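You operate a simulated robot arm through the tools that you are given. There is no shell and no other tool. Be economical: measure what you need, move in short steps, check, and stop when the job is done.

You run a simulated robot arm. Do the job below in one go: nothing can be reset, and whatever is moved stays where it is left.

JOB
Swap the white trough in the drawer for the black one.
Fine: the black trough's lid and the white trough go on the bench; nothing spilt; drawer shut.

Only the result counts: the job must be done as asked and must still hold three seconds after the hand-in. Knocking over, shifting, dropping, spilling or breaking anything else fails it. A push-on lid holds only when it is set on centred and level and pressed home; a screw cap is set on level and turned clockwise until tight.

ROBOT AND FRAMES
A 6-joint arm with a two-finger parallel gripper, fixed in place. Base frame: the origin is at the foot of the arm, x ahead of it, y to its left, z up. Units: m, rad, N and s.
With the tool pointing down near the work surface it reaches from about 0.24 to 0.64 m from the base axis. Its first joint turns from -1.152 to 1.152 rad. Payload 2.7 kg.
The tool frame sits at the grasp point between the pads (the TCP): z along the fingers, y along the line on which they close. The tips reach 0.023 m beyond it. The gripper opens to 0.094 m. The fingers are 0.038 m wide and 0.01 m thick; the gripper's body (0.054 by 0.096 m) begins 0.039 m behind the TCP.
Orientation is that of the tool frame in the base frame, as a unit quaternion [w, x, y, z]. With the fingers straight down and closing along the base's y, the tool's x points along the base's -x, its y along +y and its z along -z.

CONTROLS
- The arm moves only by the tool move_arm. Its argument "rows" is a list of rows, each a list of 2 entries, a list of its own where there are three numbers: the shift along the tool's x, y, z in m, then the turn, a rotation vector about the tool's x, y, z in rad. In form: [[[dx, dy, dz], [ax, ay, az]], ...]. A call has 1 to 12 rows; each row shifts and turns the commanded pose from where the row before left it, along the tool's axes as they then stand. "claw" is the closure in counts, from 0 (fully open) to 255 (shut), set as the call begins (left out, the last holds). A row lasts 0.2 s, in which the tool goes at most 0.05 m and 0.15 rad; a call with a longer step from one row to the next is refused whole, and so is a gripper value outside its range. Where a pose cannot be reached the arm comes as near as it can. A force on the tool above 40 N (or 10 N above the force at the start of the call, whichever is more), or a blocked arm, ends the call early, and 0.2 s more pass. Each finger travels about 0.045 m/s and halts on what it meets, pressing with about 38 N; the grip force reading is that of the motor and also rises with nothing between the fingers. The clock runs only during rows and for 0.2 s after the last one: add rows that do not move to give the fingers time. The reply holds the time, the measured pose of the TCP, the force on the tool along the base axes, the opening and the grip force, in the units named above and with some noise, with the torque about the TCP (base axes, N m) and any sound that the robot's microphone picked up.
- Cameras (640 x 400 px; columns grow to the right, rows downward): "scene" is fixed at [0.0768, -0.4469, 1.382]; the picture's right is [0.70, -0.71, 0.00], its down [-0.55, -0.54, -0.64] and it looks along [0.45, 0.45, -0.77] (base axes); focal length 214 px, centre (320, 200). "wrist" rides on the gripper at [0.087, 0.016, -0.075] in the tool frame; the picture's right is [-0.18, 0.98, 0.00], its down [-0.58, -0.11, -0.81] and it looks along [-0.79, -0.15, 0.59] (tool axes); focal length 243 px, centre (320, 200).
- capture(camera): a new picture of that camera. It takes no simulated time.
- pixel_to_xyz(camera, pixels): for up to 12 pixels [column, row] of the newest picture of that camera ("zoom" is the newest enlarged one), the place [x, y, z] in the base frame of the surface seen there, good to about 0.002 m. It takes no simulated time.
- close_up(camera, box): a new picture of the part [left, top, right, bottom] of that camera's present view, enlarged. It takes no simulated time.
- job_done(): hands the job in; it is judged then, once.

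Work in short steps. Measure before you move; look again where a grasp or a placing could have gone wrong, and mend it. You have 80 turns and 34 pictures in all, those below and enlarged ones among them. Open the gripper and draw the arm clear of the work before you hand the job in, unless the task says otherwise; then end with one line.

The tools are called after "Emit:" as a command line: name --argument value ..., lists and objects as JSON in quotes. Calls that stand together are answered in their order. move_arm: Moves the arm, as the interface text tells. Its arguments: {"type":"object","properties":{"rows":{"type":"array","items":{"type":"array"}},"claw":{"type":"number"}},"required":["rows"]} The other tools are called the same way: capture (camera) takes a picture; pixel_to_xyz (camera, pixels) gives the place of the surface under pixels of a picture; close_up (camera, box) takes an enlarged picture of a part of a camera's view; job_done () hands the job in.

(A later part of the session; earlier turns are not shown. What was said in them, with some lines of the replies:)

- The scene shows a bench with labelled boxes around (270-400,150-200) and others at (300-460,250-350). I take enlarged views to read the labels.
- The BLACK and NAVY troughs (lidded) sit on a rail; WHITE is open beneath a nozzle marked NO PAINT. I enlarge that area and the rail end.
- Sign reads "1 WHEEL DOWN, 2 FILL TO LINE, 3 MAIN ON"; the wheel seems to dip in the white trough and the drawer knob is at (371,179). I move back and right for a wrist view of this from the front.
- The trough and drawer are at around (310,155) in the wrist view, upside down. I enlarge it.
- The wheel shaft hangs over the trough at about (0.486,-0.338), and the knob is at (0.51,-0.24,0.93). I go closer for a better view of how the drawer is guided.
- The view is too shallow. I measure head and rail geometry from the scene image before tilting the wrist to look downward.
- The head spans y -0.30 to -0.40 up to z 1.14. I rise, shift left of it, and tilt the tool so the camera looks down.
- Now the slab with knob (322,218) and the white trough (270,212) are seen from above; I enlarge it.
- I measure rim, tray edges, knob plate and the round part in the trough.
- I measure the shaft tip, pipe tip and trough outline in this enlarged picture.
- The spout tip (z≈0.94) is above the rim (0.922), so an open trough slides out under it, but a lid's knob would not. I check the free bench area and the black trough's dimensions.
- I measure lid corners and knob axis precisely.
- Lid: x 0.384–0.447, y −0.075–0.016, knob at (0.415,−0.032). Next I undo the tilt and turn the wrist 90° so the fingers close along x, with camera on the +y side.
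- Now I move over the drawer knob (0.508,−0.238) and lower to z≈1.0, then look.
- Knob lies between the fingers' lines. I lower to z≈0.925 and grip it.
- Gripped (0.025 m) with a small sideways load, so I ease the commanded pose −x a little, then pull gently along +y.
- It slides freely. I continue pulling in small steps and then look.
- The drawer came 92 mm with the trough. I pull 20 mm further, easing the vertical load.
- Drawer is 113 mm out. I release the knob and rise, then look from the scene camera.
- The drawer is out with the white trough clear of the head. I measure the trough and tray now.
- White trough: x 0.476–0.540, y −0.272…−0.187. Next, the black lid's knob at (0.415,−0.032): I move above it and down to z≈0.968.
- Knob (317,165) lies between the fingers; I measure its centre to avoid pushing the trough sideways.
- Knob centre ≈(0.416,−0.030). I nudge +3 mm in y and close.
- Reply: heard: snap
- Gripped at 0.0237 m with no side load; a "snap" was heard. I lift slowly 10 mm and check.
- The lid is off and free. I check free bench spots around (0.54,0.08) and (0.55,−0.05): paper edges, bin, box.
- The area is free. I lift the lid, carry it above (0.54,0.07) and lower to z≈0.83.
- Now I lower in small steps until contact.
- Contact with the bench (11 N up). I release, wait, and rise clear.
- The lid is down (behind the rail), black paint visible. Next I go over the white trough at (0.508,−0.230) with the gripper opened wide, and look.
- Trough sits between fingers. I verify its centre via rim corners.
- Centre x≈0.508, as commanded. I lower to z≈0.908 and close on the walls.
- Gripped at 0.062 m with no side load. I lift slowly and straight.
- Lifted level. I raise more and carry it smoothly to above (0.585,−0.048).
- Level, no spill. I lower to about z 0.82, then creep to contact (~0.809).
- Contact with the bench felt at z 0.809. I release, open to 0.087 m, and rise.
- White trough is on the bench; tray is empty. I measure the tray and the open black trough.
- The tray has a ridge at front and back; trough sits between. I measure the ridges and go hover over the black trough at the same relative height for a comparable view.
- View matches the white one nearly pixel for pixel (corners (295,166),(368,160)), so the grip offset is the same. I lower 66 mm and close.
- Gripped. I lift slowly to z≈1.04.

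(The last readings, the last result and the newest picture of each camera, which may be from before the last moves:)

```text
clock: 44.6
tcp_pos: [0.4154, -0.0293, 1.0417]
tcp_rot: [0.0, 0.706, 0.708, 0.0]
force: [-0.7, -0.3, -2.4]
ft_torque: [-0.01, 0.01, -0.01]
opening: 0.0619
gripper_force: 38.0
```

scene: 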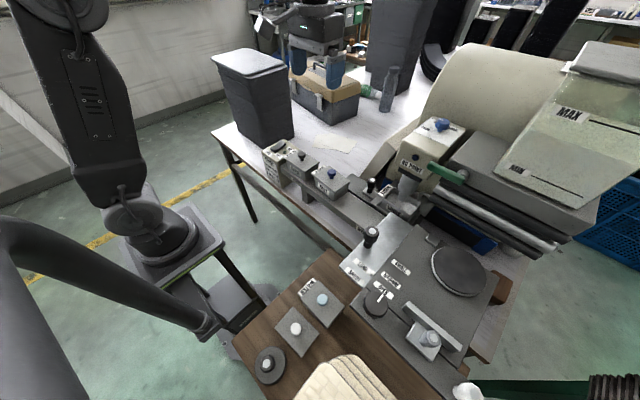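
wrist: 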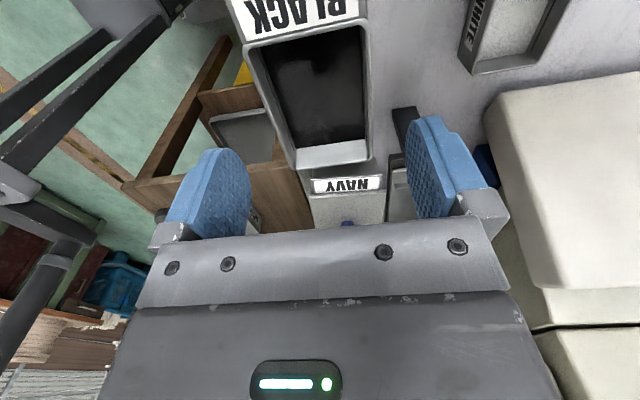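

Carrying it at z 1.04 to above the tray (0.508,−0.229), smoothly.

Emit:
move_arm --rows '[[[-0.006, 0.004, 0], [0, 0, 0]], [[-0.012, 0.007, 0], [0, 0, 0]], [[-0.018, 0.009, 0], [0, 0, 0]], [[-0.022, 0.01, 0], [0, 0, 0]], [[-0.024, 0.011, 0], [0, 0, 0]], [[-0.024, 0.011, 0], [0, 0, 0]], [[-0.024, 0.011, 0], [0, 0, 0]], [[-0.022, 0.01, 0], [0, 0, 0]], [[-0.02, 0.008, 0], [0, 0, 0]], [[-0.015, 0.006, 0], [0, 0, 0]], [[-0.008, 0.0035, 0], [0, 0, 0]], [[-0.0045, 0.002, 0], [0, 0, 0]]]'

Emit:
move_arm --rows '[[[0, 0, 0.01], [0, 0, 0]], [[0, 0, 0.02], [0, 0, 0]], [[0, 0, 0.025], [0, 0, 0]], [[0, 0, 0.025], [0, 0, 0]], [[0, 0, 0.02], [0, 0, 0]], [[0, 0, 0.01], [0, 0, 0]]]'

Emit:
close_up --camera "scene" --box '[320, 140, 416, 200]'

```text
clock: 47.2
tcp_pos: [0.5093, -0.2298, 1.0416]
tcp_rot: [0.001, 0.707, 0.707, -0.001]
force: [-0.6, -1.1, -2.3]
ft_torque: [-0.02, 0.0, 0.01]
opening: 0.0617
gripper_force: 38.1
```

```text
clock: 48.6
tcp_pos: [0.5081, -0.2297, 0.9315]
tcp_rot: [0.001, 0.706, 0.708, -0.001]
force: [-0.3, 0.8, -2.9]
ft_torque: [-0.01, 0.03, -0.03]
opening: 0.062
gripper_force: 37.6
```

```text
6.67 times, centred on (368, 170) of scene
```

zoom: 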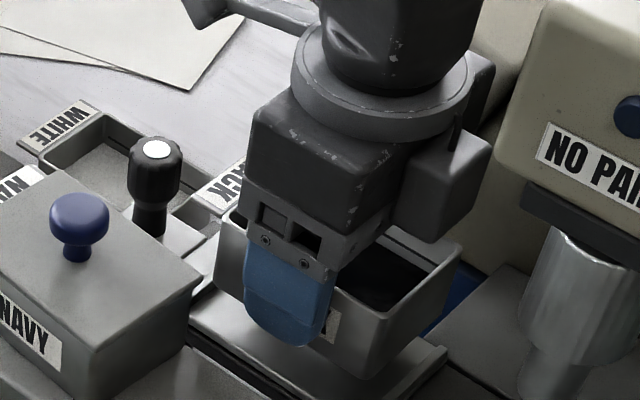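

Black trough hovers over the tray between the ridges. I lower to contact (~0.909).

Emit:
move_arm --rows '[[[0, 0, 0.01], [0, 0, 0]], [[0, 0, 0.006], [0, 0, 0]], [[0, 0, 0.003], [0, 0, 0]], [[0, 0, 0.002], [0, 0, 0]]]'

```text
clock: 49.6
tcp_pos: [0.5088, -0.2295, 0.91]
tcp_rot: [0.002, 0.707, 0.707, 0.0]
force: [0.2, -0.4, -2.5]
ft_torque: [0.02, 0.0, 0.0]
opening: 0.0616
gripper_force: 37.4
```

Emit:
move_arm --rows '[[[0, 0, 0.001], [0, 0, 0]], [[0, 0, 0.001], [0, 0, 0]]]'

```text
clock: 50.2
tcp_pos: [0.5089, -0.229, 0.9088]
tcp_rot: [0.001, 0.706, 0.708, -0.001]
force: [-1.0, 0.2, -1.5]
ft_torque: [0.01, -0.02, 0.0]
opening: 0.0619
gripper_force: 37.3
```

Emit:
move_arm --rows '[[[0, 0, 0.001], [0, 0, 0]]]'

```text
clock: 50.6
tcp_pos: [0.5092, -0.2303, 0.9083]
tcp_rot: [0.001, 0.706, 0.708, -0.001]
force: [-2.5, 0.6, 5.1]
ft_torque: [0.29, 0.24, 0.08]
opening: 0.0618
gripper_force: 38.1
```

Seated (5 N up). I release, wait, and rise.

Emit:
move_arm --rows '[[[0, 0, 0], [0, 0, 0]], [[0, 0, 0], [0, 0, 0]], [[0, 0, 0], [0, 0, 0]], [[0, 0, -0.02], [0, 0, 0]], [[0, 0, -0.04], [0, 0, 0]], [[0, 0, -0.05], [0, 0, 0]], [[0.0, 0, -0.04], [0, 0, 0]]]' --claw 20

Emit:
close_up --camera "scene" --box '[320, 140, 416, 200]'

```text
clock: 52.2
tcp_pos: [0.5082, -0.2289, 1.0583]
tcp_rot: [0.001, 0.706, 0.708, -0.001]
force: [0.3, 0.1, 0.0]
ft_torque: [0.01, -0.04, 0.02]
opening: 0.0868
gripper_force: 0.0
```

```text
6.67 times, centred on (368, 170) of scene
```

zoom: 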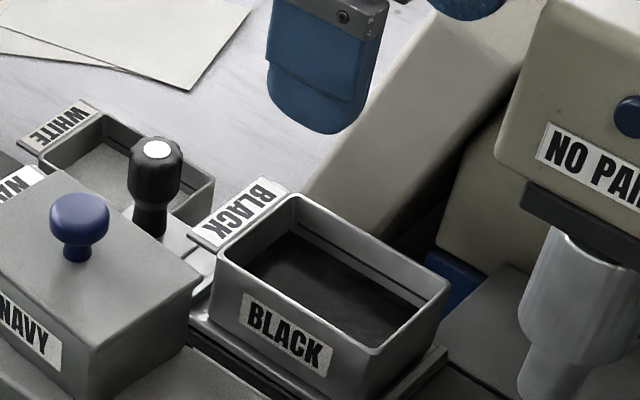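

Black trough sits properly between the ridges. I move over the drawer knob (0.507,−0.126), lower to z≈0.925 and grip it.

Emit:
move_arm --rows '[[[0.03, 0, 0], [0, 0, 0]], [[0.04, -0.001, 0], [0, 0, 0]], [[0.033, -0.0005, 0.01], [0, 0, 0]], [[0, 0, 0.04], [0, 0, 0]], [[0, 0, 0.04], [0, 0, 0]], [[0, 0, 0.03], [0, 0, 0]], [[0, 0, 0.013], [0, 0, 0]]]' --claw 110

Emit:
move_arm --rows '[[[0, 0, 0], [0, 0, 0]], [[0, 0, 0], [0, 0, 0]], [[0, 0, 0], [0, 0, 0]], [[0, 0, 0], [0, 0, 0]]]' --claw 255

```text
clock: 53.8
tcp_pos: [0.5076, -0.1267, 0.924]
tcp_rot: [0.001, 0.706, 0.708, 0.0]
force: [0.2, 0.3, 0.8]
ft_torque: [-0.01, -0.02, -0.02]
opening: 0.0534
gripper_force: 0.1
```

```text
clock: 54.8
tcp_pos: [0.507, -0.1264, 0.9241]
tcp_rot: [0.001, 0.706, 0.708, -0.001]
force: [-0.9, 0.0, -0.1]
ft_torque: [-0.06, 0.02, -0.06]
opening: 0.0249
gripper_force: 45.0
```

Gripped with no load. I push the drawer in smoothly, about 105 mm.

Emit:
move_arm --rows '[[[-0.004, 0, 0], [0, 0, 0]], [[-0.008, 0, 0], [0, 0, 0]], [[-0.01, 0, 0], [0, 0, 0]], [[-0.012, 0, 0], [0, 0, 0]], [[-0.012, 0, 0], [0, 0, 0]], [[-0.012, 0, 0], [0, 0, 0]], [[-0.012, 0, 0], [0, 0, 0]], [[-0.012, 0, 0], [0, 0, 0]], [[-0.01, 0, 0], [0, 0, 0]], [[-0.007, 0, 0], [0, 0, 0]], [[-0.005, 0, 0], [0, 0, 0]]]'

```text
clock: 57.2
tcp_pos: [0.5072, -0.2303, 0.9237]
tcp_rot: [-0.001, 0.707, 0.707, 0.0]
force: [-0.2, 1.1, -7.7]
ft_torque: [0.05, 0.0, 0.01]
opening: 0.0252
gripper_force: 45.4
```

Now creep the last millimetres until the stop is felt.

Emit:
move_arm --rows '[[[-0.004, 0, 0], [0, 0, 0]], [[-0.003, 0, 0], [0, 0, 0]], [[-0.002, 0, 0], [0, 0, 0]], [[-0.001, 0, 0], [0, 0, 0]]]'

```text
clock: 58.2
tcp_pos: [0.5066, -0.2392, 0.9233]
tcp_rot: [0.0, 0.706, 0.709, 0.0]
force: [-4.4, 7.3, -11.1]
ft_torque: [-0.75, 0.06, 0.0]
opening: 0.0248
gripper_force: 44.9
```

Stop felt at y −0.239, the original closed position. One more gentle millimetre to confirm.

Emit:
move_arm --rows '[[[-0.001, 0, 0.001], [0, 0, 0]], [[0, 0, 0], [0, 0, 0]]]'

```text
clock: 58.8
tcp_pos: [0.5066, -0.2404, 0.9237]
tcp_rot: [-0.001, 0.706, 0.708, 0.0]
force: [-12.3, 17.7, 0.4]
ft_torque: [0.01, 0.29, 0.11]
opening: 0.0249
gripper_force: 45.4
```

Firmly shut (17 N). I ease off, release, and rise clear.

Emit:
move_arm --rows '[[[0.001, 0, 0], [0, 0, 0]], [[0, 0, 0], [0, 0, 0]]]'

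Emit:
move_arm --rows '[[[0, 0, 0], [0, 0, 0]], [[0, 0, 0], [0, 0, 0]], [[0, 0, -0.03], [0, 0, 0]], [[0, 0, -0.05], [0, 0, 0]], [[0, 0, -0.05], [0, 0, 0]], [[0, 0, -0.05], [0, 0, 0]], [[0.03, -0.03, -0.03], [0, 0, 0]], [[0.04, -0.03, 0], [0, 0, 0]], [[0.04, -0.03, 0], [0, 0, 0]]]' --claw 110

Emit:
close_up --camera "scene" --box '[270, 110, 430, 210]'

Emit:
capture --camera "wrist"

```text
clock: 59.4
tcp_pos: [0.5071, -0.2398, 0.9238]
tcp_rot: [0.0, 0.706, 0.708, 0.0]
force: [-11.0, 15.8, 4.6]
ft_torque: [1.31, 0.16, -0.06]
opening: 0.0249
gripper_force: 44.8
```

```text
refused: row 7 steps farther than a row can; nothing moved
```

```text
4.00 times, centred on (350, 160) of scene
```

zoom: 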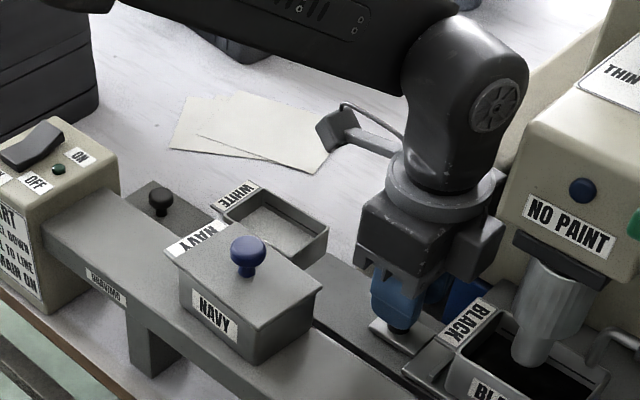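

```text
4 pictures are left
```

wrist: 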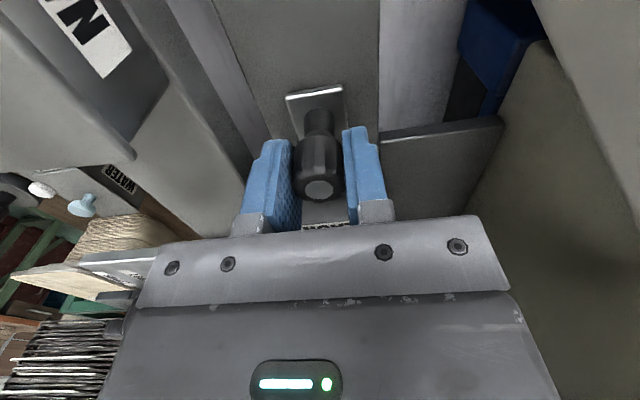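

The second call was refused (a too long row); drawer is shut, with the lid and white trough both on the bench. I ease the residual load, release, and rise with shorter steps.

Emit:
move_arm --rows '[[[0.0005, 0, 0], [0, 0, 0]], [[0, 0, 0], [0, 0, 0]], [[0, 0, 0], [0, 0, 0]], [[0, 0, -0.03], [0, 0, 0]], [[0, 0, -0.045], [0, 0, 0]], [[0, 0, -0.045], [0, 0, 0]], [[0, 0, -0.045], [0, 0, 0]], [[0.02, -0.02, -0.02], [0, 0, 0]], [[0.03, -0.03, 0], [0, 0, 0]], [[0.03, -0.03, 0], [0, 0, 0]]]' --claw 110

Emit:
close_up --camera "scene" --box '[250, 110, 450, 235]'

Emit:
pixel_to_xyz --camera "zoom" --pixels '[[388, 210], [400, 260], [430, 275]]'

```text
clock: 61.6
tcp_pos: [0.426, -0.1592, 1.1078]
tcp_rot: [0.0, 0.707, 0.707, -0.001]
force: [-0.8, 0.2, -0.7]
ft_torque: [-0.02, -0.03, -0.03]
opening: 0.0535
gripper_force: 0.0
```

```text
3.20 times, centred on (350, 172) of scene
```

zoom: 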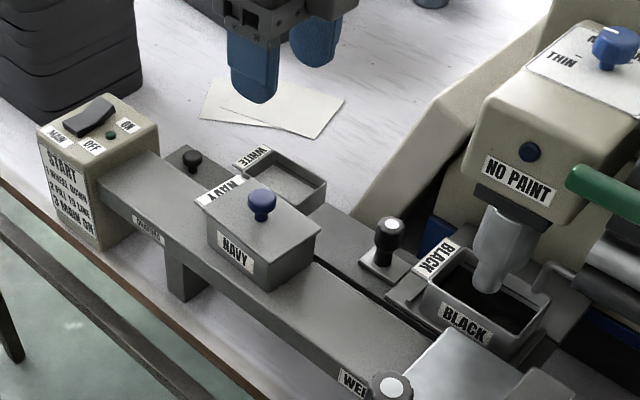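

```text
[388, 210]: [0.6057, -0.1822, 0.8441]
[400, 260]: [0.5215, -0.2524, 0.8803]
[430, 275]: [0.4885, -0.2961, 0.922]
```

All is in place: black trough in the shut drawer, white trough and black lid on the bench. I open the gripper fully, rise a bit more, and then hand in.

Emit:
move_arm --rows '[[[0, 0, -0.04], [0, 0, 0]], [[0, 0, -0.04], [0, 0, 0]], [[0, 0, 0], [0, 0, 0]]]' --claw 0

Emit:
job_done

```text
clock: 62.4
tcp_pos: [0.4281, -0.1592, 1.1878]
tcp_rot: [0.0, 0.706, 0.708, 0.0]
force: [0.7, 0.0, -0.5]
ft_torque: [-0.06, 0.0, -0.02]
opening: 0.0938
gripper_force: 0.2
```

```text
The job is handed in.
```

The black trough is in the shut drawer, the white trough and the black trough's lid are on the white-topped bench beside the machine, and I saw no spills in the pictures.
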